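You operate a simulated robot arm through the tools that you are given. There is no shell and no other tool. Be economical: measure what you need, move in short steps, check, and stop when the job is done.

Carry out the task below with a simulated robot arm. There is one attempt and no reset: what you move stays moved.

TASK
Put the 6.5% remnant bobbin from the top of the blue bench and the purple sizing ring on the grey tray.
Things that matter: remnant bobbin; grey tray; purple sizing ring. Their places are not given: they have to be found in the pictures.

It is judged by the outcome, as a careful person would: the job done as asked, and still so three seconds after it is handed in. It fails if anything else is knocked over, pushed out of place, dropped, spilled or broken.

THE ROBOT
A 7-joint arm with a two-finger parallel gripper, fixed in place. Base frame: the origin is at the foot of the arm, x ahead of it, y to its left, z up; the work surface is at about z = 0. Lengths are in m, angles in rad, forces in N, time in s.
With the tool pointing down near the work surface it reaches from about 0.24 to 0.62 m from the base axis. Its first joint turns from -1.152 to 1.152 rad. Payload 2.6 kg.
Tool frame: the origin (TCP) lies between the finger pads and is the grasp point; the fingertips stand 0.03 m ahead of it; z points along the fingers, y is the line along which they close. The gripper opens to 0.094 m. The fingers are 0.028 m wide and 0.01 m thick; the gripper's body (0.05 by 0.096 m) begins 0.055 m behind the TCP.
Orientation is told as [roll, pitch, yaw] about the base's x, y, z axes, in that order, counted from this pose: with the fingers straight down and closing along the base's y, the tool's x points along the base's -x, its y along +y and its z along -z.

THE INTERFACE
- The arm moves only by the tool move_arm. Its argument "series" is a list of rows, each an object (a shift or turn left out is 0, a gripper value left out holds the last) with "offset": the shift along the base's x, y, z in m, a list of three; "turn": the turn, a rotation vector about the base's x, y, z in rad, a list of three. In form: [{"offset": [x, y, z], "turn": [ax, ay, az]}, ...]. A call has 1 to 12 rows; each row is the pose to reach, as a shift and turn from the pose commanded when the call began. "grip" is the finger opening in m, from 0 to 0.094, set as the call begins (left out, the last holds). A row lasts 0.2 s, in which the tool goes at most 0.05 m and 0.15 rad; a call with a longer step from one row to the next is refused whole, and so is a gripper value outside its range. A pose out of reach is approached as far as the arm can. The call stops where the force on the tool passes 40 N (or 10 N more than at its start, if that is more) or the arm is blocked; 0.2 s more then pass. The fingers move at their own pace (about 0.072 m/s each) and stop on an object; they squeeze with about 29 N. The grip force told is the motor's: it shows also when the fingers shut on nothing. Time passes only in rows, and 0.2 s behind the last, so rows that repeat a pose let the fingers close. It gives the time, the measured TCP pose, the force on the tool (base axes), the opening and the grip force at its end, in the units of the frame above (readings bear some noise).
- Cameras (640 x 400 px; columns grow to the right, rows downward): "scene" is fixed at [0.0412, 0.4392, 0.5591]; the picture's right is [-0.70, -0.71, 0.00], its down [-0.44, 0.43, -0.79] and it looks along [0.56, -0.55, -0.62] (base axes); focal length 282 px, centre (320, 200). "wrist" rides on the gripper at [-0.037, 0, -0.058] in the tool frame; the picture's right is [0.00, -1.00, 0.00], its down [0.97, 0.00, -0.24] and it looks along [0.24, 0.00, 0.97] (tool axes); focal length 218 px, centre (320, 200).
- grab_frame(camera): a new picture of that camera. No time passes.
- locate(camera, pixels): for up to 12 pixels [column, row] of the newest picture of that camera ("zoom" is the newest enlarged one), the place [x, y, z] in the base frame of the surface seen there, good to about 0.002 m. No time passes.
- zoom(camera, box): a new picture of the part [left, top, right, bottom] of that camera's present view, enlarged. No time passes.
- finish_job(): hands the job in; it is judged then, once.

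Work in short steps. Measure before you move; look again where a grasp or a placing could have gone wrong, and mend it. You have 60 turns and 16 pictures in all, the two below and enlarged ones among them. Open the gripper and draw the arm clear of the work before you hand the job in, unless the task says otherwise; then end with one line.

The tools are called after ">>>" by a JSON object that holds its "name" and its "arguments". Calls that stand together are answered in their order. move_arm: Moves the arm, as the interface text tells. Its arguments: {"type":"object","properties":{"series":{"type":"array","items":{"type":"object","properties":{"offset":{"type":"array","items":{"type":"number"}},"turn":{"type":"array","items":{"type":"number"}}}}},"grip":{"type":"number"}},"required":["series"]} The other tools are called the same way: grab_frame (camera) takes a picture; locate (camera, pixels) gives the place of the surface under pixels of a picture; zoom (camera, box) takes an enlarged picture of a part of a camera's view; finish_job () hands the job in.

At the start:

```text
time: 0.0
position: [0.3368, 0.0372, 0.3191]
orientation: [-0.001, 0.001, 0.0]
force: [-1.1, -0.3, -0.2]
gripper_width: 0.0939
grasp_force: 0.1
```

scene: 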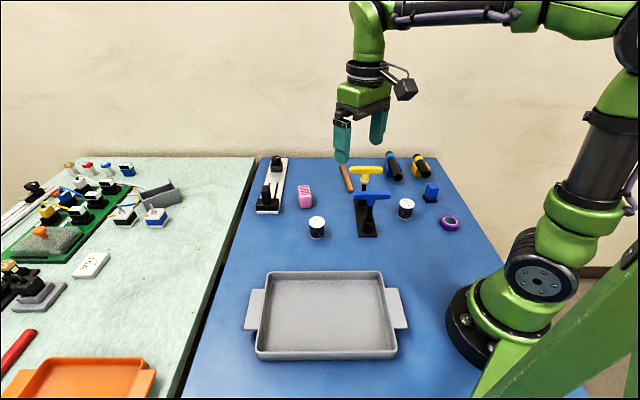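
wrist: 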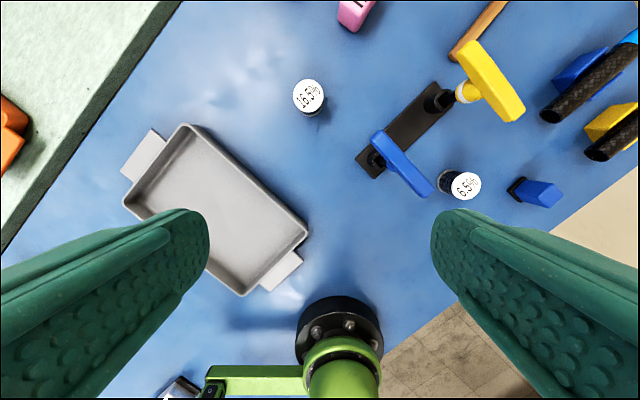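

The wrist view shows two bobbins, at (308,97) and (462,185), with similar labels. I'll zoom to read them and look at the ring in the scene view.

>>> {"name": "zoom", "arguments": {"camera": "wrist", "box": [280, 60, 520, 210]}}

>>> {"name": "zoom", "arguments": {"camera": "scene", "box": [290, 140, 482, 260]}}

>>> {"name": "locate", "arguments": {"camera": "wrist", "pixels": [[308, 97], [462, 185], [418, 193], [384, 140], [366, 172], [519, 186], [558, 194], [215, 215], [190, 128], [305, 230], [128, 200], [240, 292]]}}

>>> {"name": "locate", "arguments": {"camera": "scene", "pixels": [[449, 223], [441, 222], [460, 223], [450, 216], [450, 231], [405, 203], [405, 218], [316, 221], [327, 315], [377, 197], [355, 197], [431, 186]]}}

```text
2.67 times, centred on (400, 135) of wrist
```

zoom: 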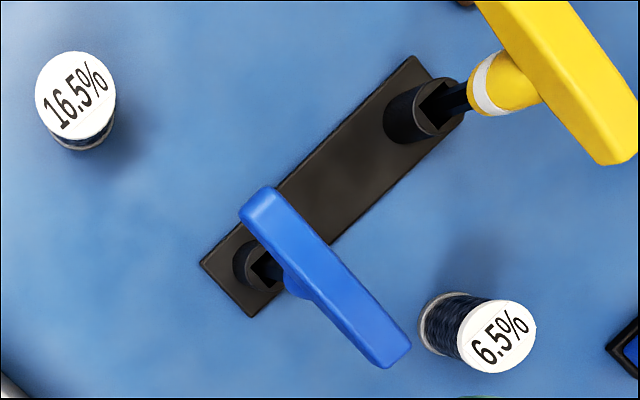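

```text
3.33 times, centred on (386, 200) of scene
```

zoom: 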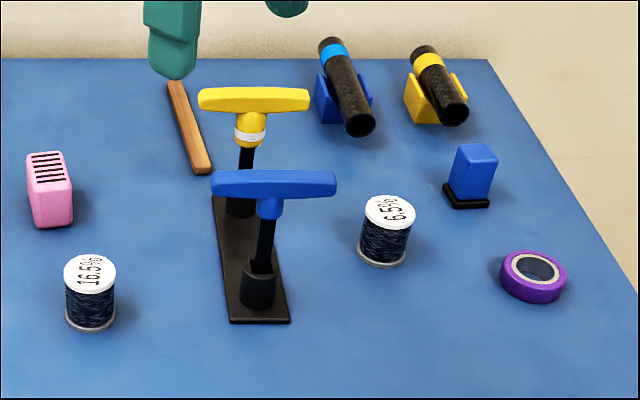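

```text
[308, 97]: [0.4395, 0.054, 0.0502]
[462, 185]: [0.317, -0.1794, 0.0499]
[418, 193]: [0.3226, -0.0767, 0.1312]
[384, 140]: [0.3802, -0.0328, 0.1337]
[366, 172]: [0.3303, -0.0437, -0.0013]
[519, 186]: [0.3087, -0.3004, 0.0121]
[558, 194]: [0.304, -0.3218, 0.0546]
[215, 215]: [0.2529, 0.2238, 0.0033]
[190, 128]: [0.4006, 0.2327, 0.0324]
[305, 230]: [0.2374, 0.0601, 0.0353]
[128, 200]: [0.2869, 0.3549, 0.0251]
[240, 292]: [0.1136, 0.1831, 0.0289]
```

```text
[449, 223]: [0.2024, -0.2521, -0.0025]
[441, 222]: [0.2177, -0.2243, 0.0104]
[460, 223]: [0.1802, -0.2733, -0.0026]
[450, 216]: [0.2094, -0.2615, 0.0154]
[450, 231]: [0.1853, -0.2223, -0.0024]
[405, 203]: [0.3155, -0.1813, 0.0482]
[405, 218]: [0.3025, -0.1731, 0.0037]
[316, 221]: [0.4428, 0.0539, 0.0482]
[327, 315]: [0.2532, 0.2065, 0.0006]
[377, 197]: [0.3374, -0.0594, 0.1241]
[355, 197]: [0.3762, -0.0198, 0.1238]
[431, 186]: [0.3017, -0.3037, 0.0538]
```

The near-right bobbin at about (0.317,-0.181) is the 6.5% one; the other reads 16.5%. I'll measure the ring and bobbin precisely in the zoom.

>>> {"name": "locate", "arguments": {"camera": "zoom", "pixels": [[504, 268], [563, 274], [538, 254], [527, 286], [533, 268], [508, 262], [555, 284], [390, 210], [365, 208], [414, 214], [392, 197], [385, 225]]}}

>>> {"name": "locate", "arguments": {"camera": "scene", "pixels": [[270, 274], [379, 274], [258, 356], [396, 356], [275, 283], [376, 283], [268, 345], [386, 345], [300, 310], [355, 310]]}}

```text
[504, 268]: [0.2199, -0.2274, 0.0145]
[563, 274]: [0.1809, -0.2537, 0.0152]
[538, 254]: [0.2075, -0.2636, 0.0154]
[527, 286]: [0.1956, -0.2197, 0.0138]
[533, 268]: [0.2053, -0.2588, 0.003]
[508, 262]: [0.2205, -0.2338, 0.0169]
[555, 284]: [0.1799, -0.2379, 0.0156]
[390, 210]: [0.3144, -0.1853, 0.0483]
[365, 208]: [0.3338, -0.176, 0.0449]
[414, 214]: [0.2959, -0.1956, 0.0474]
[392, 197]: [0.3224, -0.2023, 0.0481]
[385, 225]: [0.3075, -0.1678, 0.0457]
```

```text
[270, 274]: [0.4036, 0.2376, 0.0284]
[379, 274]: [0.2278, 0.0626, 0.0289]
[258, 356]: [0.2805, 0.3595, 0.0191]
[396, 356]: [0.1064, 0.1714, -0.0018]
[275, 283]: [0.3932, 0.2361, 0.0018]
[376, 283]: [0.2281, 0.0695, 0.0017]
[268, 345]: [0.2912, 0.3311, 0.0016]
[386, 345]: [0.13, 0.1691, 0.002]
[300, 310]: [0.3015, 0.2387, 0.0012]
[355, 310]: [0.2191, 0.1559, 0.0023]
```

Bobbin centre is about (0.315,-0.185), top 0.048; ring centre about (0.200,-0.242), outer Ø about 0.046, height 0.016; tray floor centre about (0.26,0.20). I'll move above the bobbin at a safe height.

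>>> {"name": "move_arm", "arguments": {"grip": 0.094, "series": [{"offset": [-0.0036, -0.037, -0.016]}, {"offset": [-0.0072, -0.074, -0.032]}, {"offset": [-0.0108, -0.111, -0.048]}, {"offset": [-0.0144, -0.148, -0.064]}, {"offset": [-0.018, -0.185, -0.08]}, {"offset": [-0.0218, -0.2222, -0.1]}, {"offset": [-0.0218, -0.2222, -0.1]}]}}

>>> {"name": "grab_frame", "arguments": {"camera": "wrist"}}

```text
time: 1.6
position: [0.3157, -0.184, 0.2183]
orientation: [0.0, 0.0, 0.001]
force: [-0.3, 0.3, -0.3]
gripper_width: 0.0942
grasp_force: 0.2
```

```text
11 pictures are left
```

wrist: 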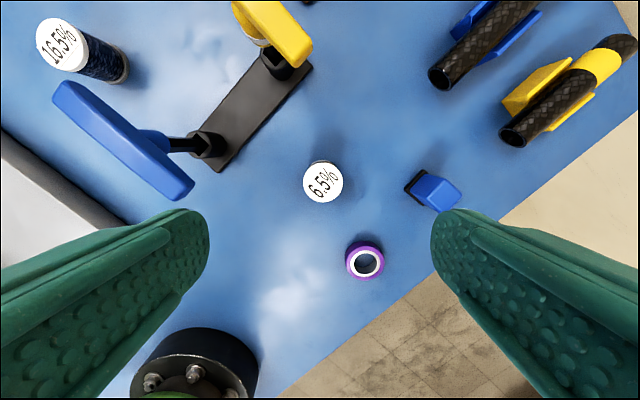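

Bobbin at (323,182), ring at (364,262), handle tip at (190,198). I'll measure these and the clearance.

>>> {"name": "locate", "arguments": {"camera": "wrist", "pixels": [[323, 182], [305, 182], [341, 182], [323, 201], [192, 190], [185, 199], [348, 262], [382, 262], [364, 246], [364, 276], [412, 188], [455, 200]]}}

```text
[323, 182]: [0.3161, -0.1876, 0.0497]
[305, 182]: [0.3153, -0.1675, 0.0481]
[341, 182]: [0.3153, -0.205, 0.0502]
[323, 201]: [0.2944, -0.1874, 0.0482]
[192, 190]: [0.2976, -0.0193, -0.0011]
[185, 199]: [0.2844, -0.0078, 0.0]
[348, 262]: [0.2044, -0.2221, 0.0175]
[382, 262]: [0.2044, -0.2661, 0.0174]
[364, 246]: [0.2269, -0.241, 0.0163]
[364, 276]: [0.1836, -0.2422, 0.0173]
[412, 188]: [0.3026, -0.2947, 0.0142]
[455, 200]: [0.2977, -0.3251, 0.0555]
```

Bobbin centre is (0.316,-0.187), and it lies clear of the handle and the blue block. I'll descend and close.

>>> {"name": "move_arm", "arguments": {"series": [{"offset": [0.001, -0.002, -0.045]}, {"offset": [0.001, -0.002, -0.09]}, {"offset": [0.001, -0.002, -0.13]}, {"offset": [0.001, -0.002, -0.16]}, {"offset": [0.001, -0.002, -0.183]}, {"offset": [0.001, -0.002, -0.183]}]}}

>>> {"name": "move_arm", "arguments": {"grip": 0.02, "series": [{"offset": [0, 0, 0]}, {"offset": [0, 0, 0]}, {"offset": [0, 0, 0]}, {"offset": [0, 0, 0]}]}}

```text
time: 3.0
position: [0.3161, -0.1865, 0.0368]
orientation: [-0.001, -0.001, 0.0]
force: [0.3, 0.1, 1.1]
gripper_width: 0.0938
grasp_force: 0.1
```

```text
time: 4.0
position: [0.3156, -0.1864, 0.0379]
orientation: [0.0, -0.001, 0.002]
force: [-0.1, -0.6, -0.3]
gripper_width: 0.0406
grasp_force: 28.9
```

Gripped at 0.0406 m. I'll lift straight up and check.

>>> {"name": "move_arm", "arguments": {"series": [{"offset": [0, 0, 0.02]}, {"offset": [0, 0, 0.06]}, {"offset": [0, 0, 0.105]}, {"offset": [0, 0, 0.15]}, {"offset": [0, 0, 0.19]}, {"offset": [0, 0, 0.21]}]}}

>>> {"name": "move_arm", "arguments": {"series": [{"offset": [-0.002, 0.04, 0]}, {"offset": [-0.004, 0.08, 0]}, {"offset": [-0.006, 0.12, 0]}, {"offset": [-0.008, 0.16, 0]}, {"offset": [-0.01, 0.2, 0]}, {"offset": [-0.012, 0.24, 0]}, {"offset": [-0.014, 0.28, 0]}, {"offset": [-0.016, 0.32, 0]}, {"offset": [-0.018, 0.36, 0]}, {"offset": [-0.02, 0.4, 0]}, {"offset": [-0.021, 0.424, 0]}, {"offset": [-0.021, 0.424, 0]}]}}

>>> {"name": "grab_frame", "arguments": {"camera": "scene"}}

```text
time: 5.4
position: [0.3142, -0.1885, 0.2472]
orientation: [0.0, 0.001, 0.0]
force: [-0.7, -0.8, -1.4]
gripper_width: 0.0408
grasp_force: 28.9
```

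```text
time: 8.0
position: [0.2974, 0.2373, 0.2463]
orientation: [0.0, 0.001, 0.0]
force: [-0.7, 0.0, -0.4]
gripper_width: 0.0407
grasp_force: 29.5
```

```text
10 pictures are left
```

scene: 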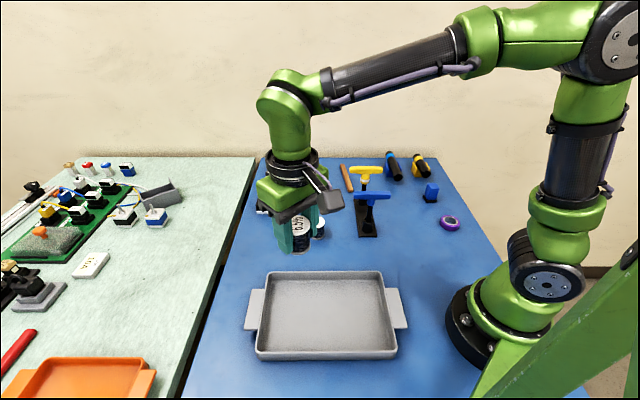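

The bobbin is held above the tray at (0.297,0.237). I'll lower it to just touching the tray floor.

>>> {"name": "move_arm", "arguments": {"series": [{"offset": [-0.001, 0, -0.045]}, {"offset": [-0.001, 0, -0.09]}, {"offset": [-0.001, 0, -0.135]}, {"offset": [-0.001, 0, -0.17]}, {"offset": [-0.001, 0, -0.19]}, {"offset": [-0.001, 0, -0.2]}, {"offset": [-0.001, 0, -0.206]}, {"offset": [-0.001, 0, -0.206]}]}}

```text
time: 9.8
position: [0.2961, 0.2374, 0.0417]
orientation: [0.002, -0.002, 0.0]
force: [-2.6, -2.5, 12.5]
gripper_width: 0.0409
grasp_force: 29.3
```

There is 12 N of upward contact, so the bobbin rests on the floor. I'll release with a modest opening, then rise.

>>> {"name": "move_arm", "arguments": {"grip": 0.065, "series": [{"offset": [0, 0, 0.001]}, {"offset": [0, 0, 0.001]}, {"offset": [0, 0, 0.001]}]}}

>>> {"name": "move_arm", "arguments": {"series": [{"offset": [0, 0, 0.03]}, {"offset": [0, 0, 0.07]}, {"offset": [0, 0, 0.115]}, {"offset": [0, 0, 0.16]}, {"offset": [0, 0, 0.2]}]}}

>>> {"name": "grab_frame", "arguments": {"camera": "wrist"}}

```text
time: 10.6
position: [0.2964, 0.2369, 0.0433]
orientation: [-0.001, 0.0, 0.0]
force: [0.1, -1.0, 0.0]
gripper_width: 0.065
grasp_force: 0.0
```

```text
time: 11.8
position: [0.2957, 0.2373, 0.2429]
orientation: [0.0, 0.001, -0.001]
force: [-1.1, 0.0, 0.5]
gripper_width: 0.0648
grasp_force: 0.0
```

```text
9 pictures are left
```

wrist: 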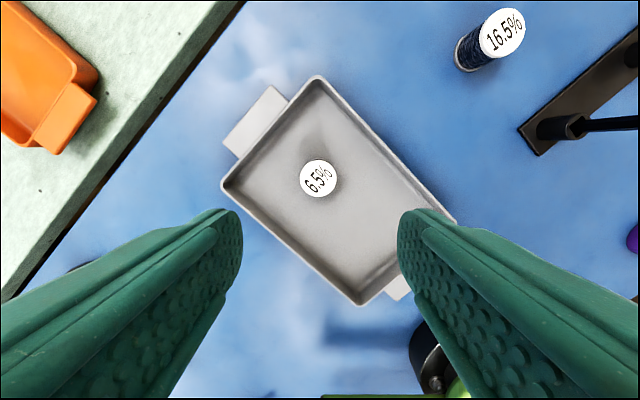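

The 6.5% bobbin stands upright in the tray at (318,178). I'll move over the ring at about (0.204,-0.243), opening the gripper fully.

>>> {"name": "move_arm", "arguments": {"grip": 0.094, "series": [{"offset": [0.005, -0.045, 0.005]}, {"offset": [0.01, -0.09, 0.005]}, {"offset": [0.01, -0.135, 0.005]}, {"offset": [0.01, -0.18, 0.005]}, {"offset": [0.01, -0.225, 0.005]}, {"offset": [0.005, -0.27, 0.005]}, {"offset": [0.0, -0.315, 0.005]}, {"offset": [-0.015, -0.355, 0.005]}, {"offset": [-0.035, -0.395, 0.005]}, {"offset": [-0.06, -0.435, 0.005]}, {"offset": [-0.08, -0.46, 0]}, {"offset": [-0.091, -0.48, -0.01]}]}}

>>> {"name": "move_arm", "arguments": {"series": [{"offset": [0, 0, -0.04]}, {"offset": [0, 0, -0.08]}, {"offset": [0, 0, -0.1]}, {"offset": [0, 0, -0.1]}]}}

>>> {"name": "grab_frame", "arguments": {"camera": "wrist"}}

```text
time: 14.4
position: [0.2047, -0.243, 0.2308]
orientation: [-0.001, 0.001, -0.001]
force: [-0.3, -0.1, -0.2]
gripper_width: 0.094
grasp_force: 0.1
```

```text
time: 15.4
position: [0.2037, -0.2448, 0.1304]
orientation: [0.001, -0.001, -0.002]
force: [0.0, -0.1, -0.2]
gripper_width: 0.0938
grasp_force: 0.0
```

```text
8 pictures are left
```

wrist: 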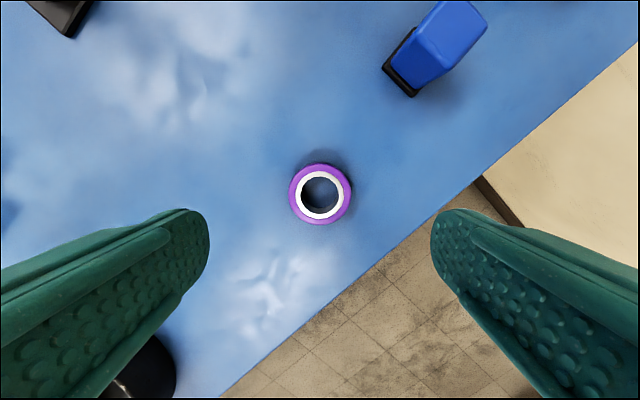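

Ring is centred at about (320,194). I'll measure its edges.

>>> {"name": "locate", "arguments": {"camera": "wrist", "pixels": [[292, 194], [349, 194], [320, 167], [320, 221], [320, 240], [320, 194]]}}

```text
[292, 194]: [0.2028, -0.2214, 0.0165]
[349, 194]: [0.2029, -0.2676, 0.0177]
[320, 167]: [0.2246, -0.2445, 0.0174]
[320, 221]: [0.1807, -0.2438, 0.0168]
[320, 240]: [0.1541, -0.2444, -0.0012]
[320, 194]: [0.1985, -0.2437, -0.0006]
```

Centre is (0.203,-0.244), top 0.017. I'll descend so the fingertips sit about 5 mm above the bench, then close.

>>> {"name": "move_arm", "arguments": {"series": [{"offset": [-0.001, -0.001, -0.04]}, {"offset": [-0.001, -0.001, -0.075]}, {"offset": [-0.001, -0.001, -0.09]}, {"offset": [-0.001, -0.001, -0.096]}, {"offset": [-0.001, -0.001, -0.096]}]}}

>>> {"name": "move_arm", "arguments": {"grip": 0.03, "series": [{"offset": [0, 0, 0]}, {"offset": [0, 0, 0]}, {"offset": [0, 0, 0]}, {"offset": [0, 0, 0]}]}}

>>> {"name": "move_arm", "arguments": {"series": [{"offset": [0, 0, 0.02]}, {"offset": [0, 0, 0.06]}, {"offset": [0, 0, 0.105]}, {"offset": [0, 0, 0.15]}, {"offset": [0, 0, 0.19]}, {"offset": [0, 0, 0.215]}, {"offset": [0, 0, 0.215]}]}}

>>> {"name": "grab_frame", "arguments": {"camera": "scene"}}

```text
time: 16.6
position: [0.2038, -0.246, 0.0342]
orientation: [-0.002, 0.0, -0.002]
force: [-0.1, -1.1, 1.0]
gripper_width: 0.094
grasp_force: 0.0
```

```text
time: 17.6
position: [0.2033, -0.2449, 0.0338]
orientation: [0.0, 0.0, -0.001]
force: [0.7, 0.9, 0.4]
gripper_width: 0.0537
grasp_force: 28.9
```

```text
time: 19.2
position: [0.203, -0.245, 0.2529]
orientation: [0.0, 0.0, 0.0]
force: [-0.2, -0.3, 0.1]
gripper_width: 0.0539
grasp_force: 29.6
```

```text
7 pictures are left
```

scene: 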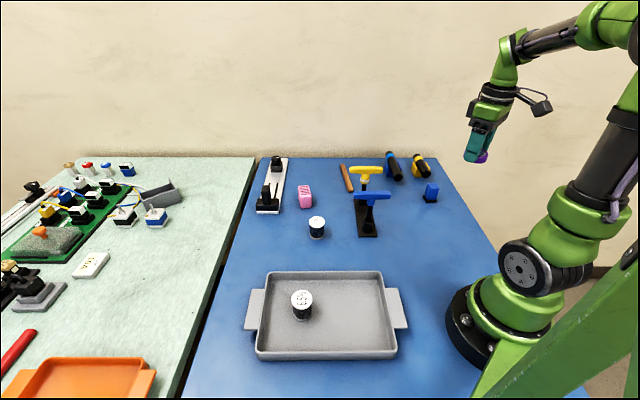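

The ring is held (0.054 m). The bobbin stands in the tray and nothing else has moved. I'll carry the ring to (0.225,0.165) over the tray.

>>> {"name": "move_arm", "arguments": {"series": [{"offset": [0.025, 0.035, 0]}, {"offset": [0.05, 0.07, 0]}, {"offset": [0.07, 0.108, 0]}, {"offset": [0.08, 0.15, 0]}, {"offset": [0.085, 0.193, 0]}, {"offset": [0.085, 0.237, 0]}, {"offset": [0.08, 0.28, 0]}, {"offset": [0.065, 0.32, 0]}, {"offset": [0.05, 0.355, 0]}, {"offset": [0.035, 0.385, 0]}, {"offset": [0.022, 0.41, 0]}, {"offset": [0.022, 0.41, 0]}]}}

>>> {"name": "move_arm", "arguments": {"series": [{"offset": [0, 0, -0.045]}, {"offset": [0, 0, -0.09]}, {"offset": [0, 0, -0.13]}, {"offset": [0, 0, -0.13]}]}}

>>> {"name": "grab_frame", "arguments": {"camera": "wrist"}}

```text
time: 21.8
position: [0.2225, 0.1665, 0.2506]
orientation: [0.0, 0.0, 0.0]
force: [0.6, 0.2, -0.4]
gripper_width: 0.0537
grasp_force: 28.9
```

```text
time: 22.8
position: [0.2229, 0.1656, 0.1201]
orientation: [0.0, 0.001, 0.001]
force: [0.5, -0.3, -0.6]
gripper_width: 0.0537
grasp_force: 29.1
```

```text
6 pictures are left
```

wrist: 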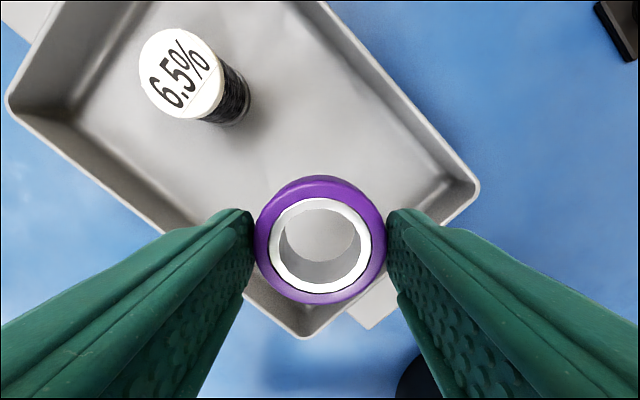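

The ring hangs level over the tray. I'll lower it to the floor.

>>> {"name": "move_arm", "arguments": {"series": [{"offset": [0.005, 0, -0.035]}, {"offset": [0.005, 0, -0.06]}, {"offset": [0.005, 0, -0.074]}, {"offset": [0.005, 0, -0.08]}, {"offset": [0.005, 0, -0.082]}, {"offset": [0.005, 0, -0.082]}]}}

```text
time: 24.2
position: [0.23, 0.1649, 0.0385]
orientation: [0.001, -0.001, 0.001]
force: [0.7, 0.1, -0.5]
gripper_width: 0.0536
grasp_force: 28.9
```

No contact yet, so I'll lower a little more.

>>> {"name": "move_arm", "arguments": {"series": [{"offset": [0, 0, -0.001]}, {"offset": [0, 0, -0.002]}, {"offset": [0, 0, -0.002]}]}}

```text
time: 25.0
position: [0.2304, 0.1663, 0.037]
orientation: [0.002, -0.001, 0.0]
force: [-0.7, -2.5, 24.2]
gripper_width: 0.0534
grasp_force: 29.4
```

The floor is touched (24 N). I'll back off 1 mm, release, and rise.

>>> {"name": "move_arm", "arguments": {"series": [{"offset": [0, 0, 0.0015]}, {"offset": [0, 0, 0.0015]}]}}

>>> {"name": "move_arm", "arguments": {"grip": 0.072, "series": [{"offset": [0, 0, 0]}, {"offset": [0, 0, 0]}, {"offset": [0, 0, 0]}]}}

>>> {"name": "move_arm", "arguments": {"series": [{"offset": [0, 0, 0.03]}, {"offset": [0, 0, 0.07]}, {"offset": [0, 0, 0.115]}, {"offset": [0, 0, 0.16]}, {"offset": [0, 0, 0.2]}, {"offset": [0.02, -0.04, 0.22]}, {"offset": [0.04, -0.08, 0.24]}, {"offset": [0.06, -0.12, 0.26]}, {"offset": [0.08, -0.145, 0.27]}, {"offset": [0.08, -0.145, 0.27]}]}}

>>> {"name": "grab_frame", "arguments": {"camera": "scene"}}

>>> {"name": "grab_frame", "arguments": {"camera": "wrist"}}

```text
time: 25.6
position: [0.2299, 0.1655, 0.0366]
orientation: [-0.003, 0.001, 0.002]
force: [1.2, 0.2, 0.0]
gripper_width: 0.0536
grasp_force: 29.2
```

```text
time: 26.4
position: [0.2306, 0.1654, 0.0382]
orientation: [-0.001, -0.001, 0.001]
force: [0.4, 0.6, 0.8]
gripper_width: 0.0721
grasp_force: 0.1
```

```text
time: 28.6
position: [0.3082, 0.0205, 0.3084]
orientation: [0.0, 0.001, 0.0]
force: [0.1, 0.1, 0.2]
gripper_width: 0.0719
grasp_force: 0.0
```

```text
5 pictures are left
```

scene: 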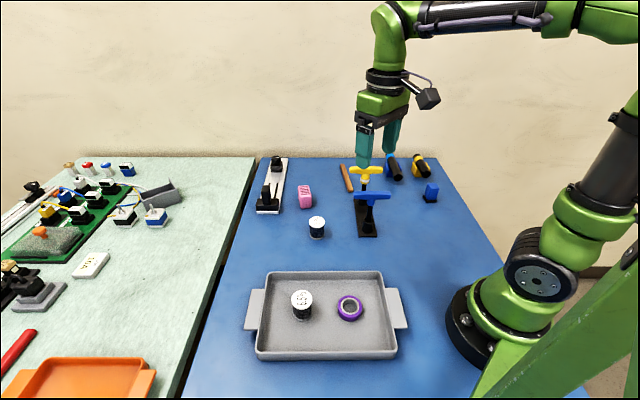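

```text
4 pictures are left
```

wrist: 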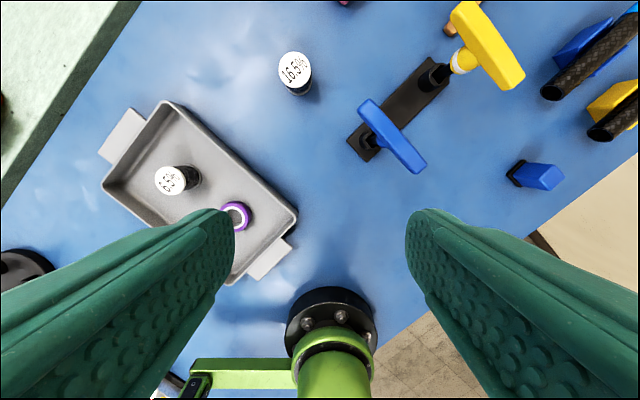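

Bobbin (301,304) and ring (350,308) both rest in the tray. Everything else is in place, the gripper is open and the arm is clear, so I'll hand in.

>>> {"name": "finish_job", "arguments": {}}

```text
The job is handed in.
```

The 6.5% remnant bobbin and the purple sizing ring are both on the grey tray, the last pictures show nothing else disturbed, and the job is handed in.
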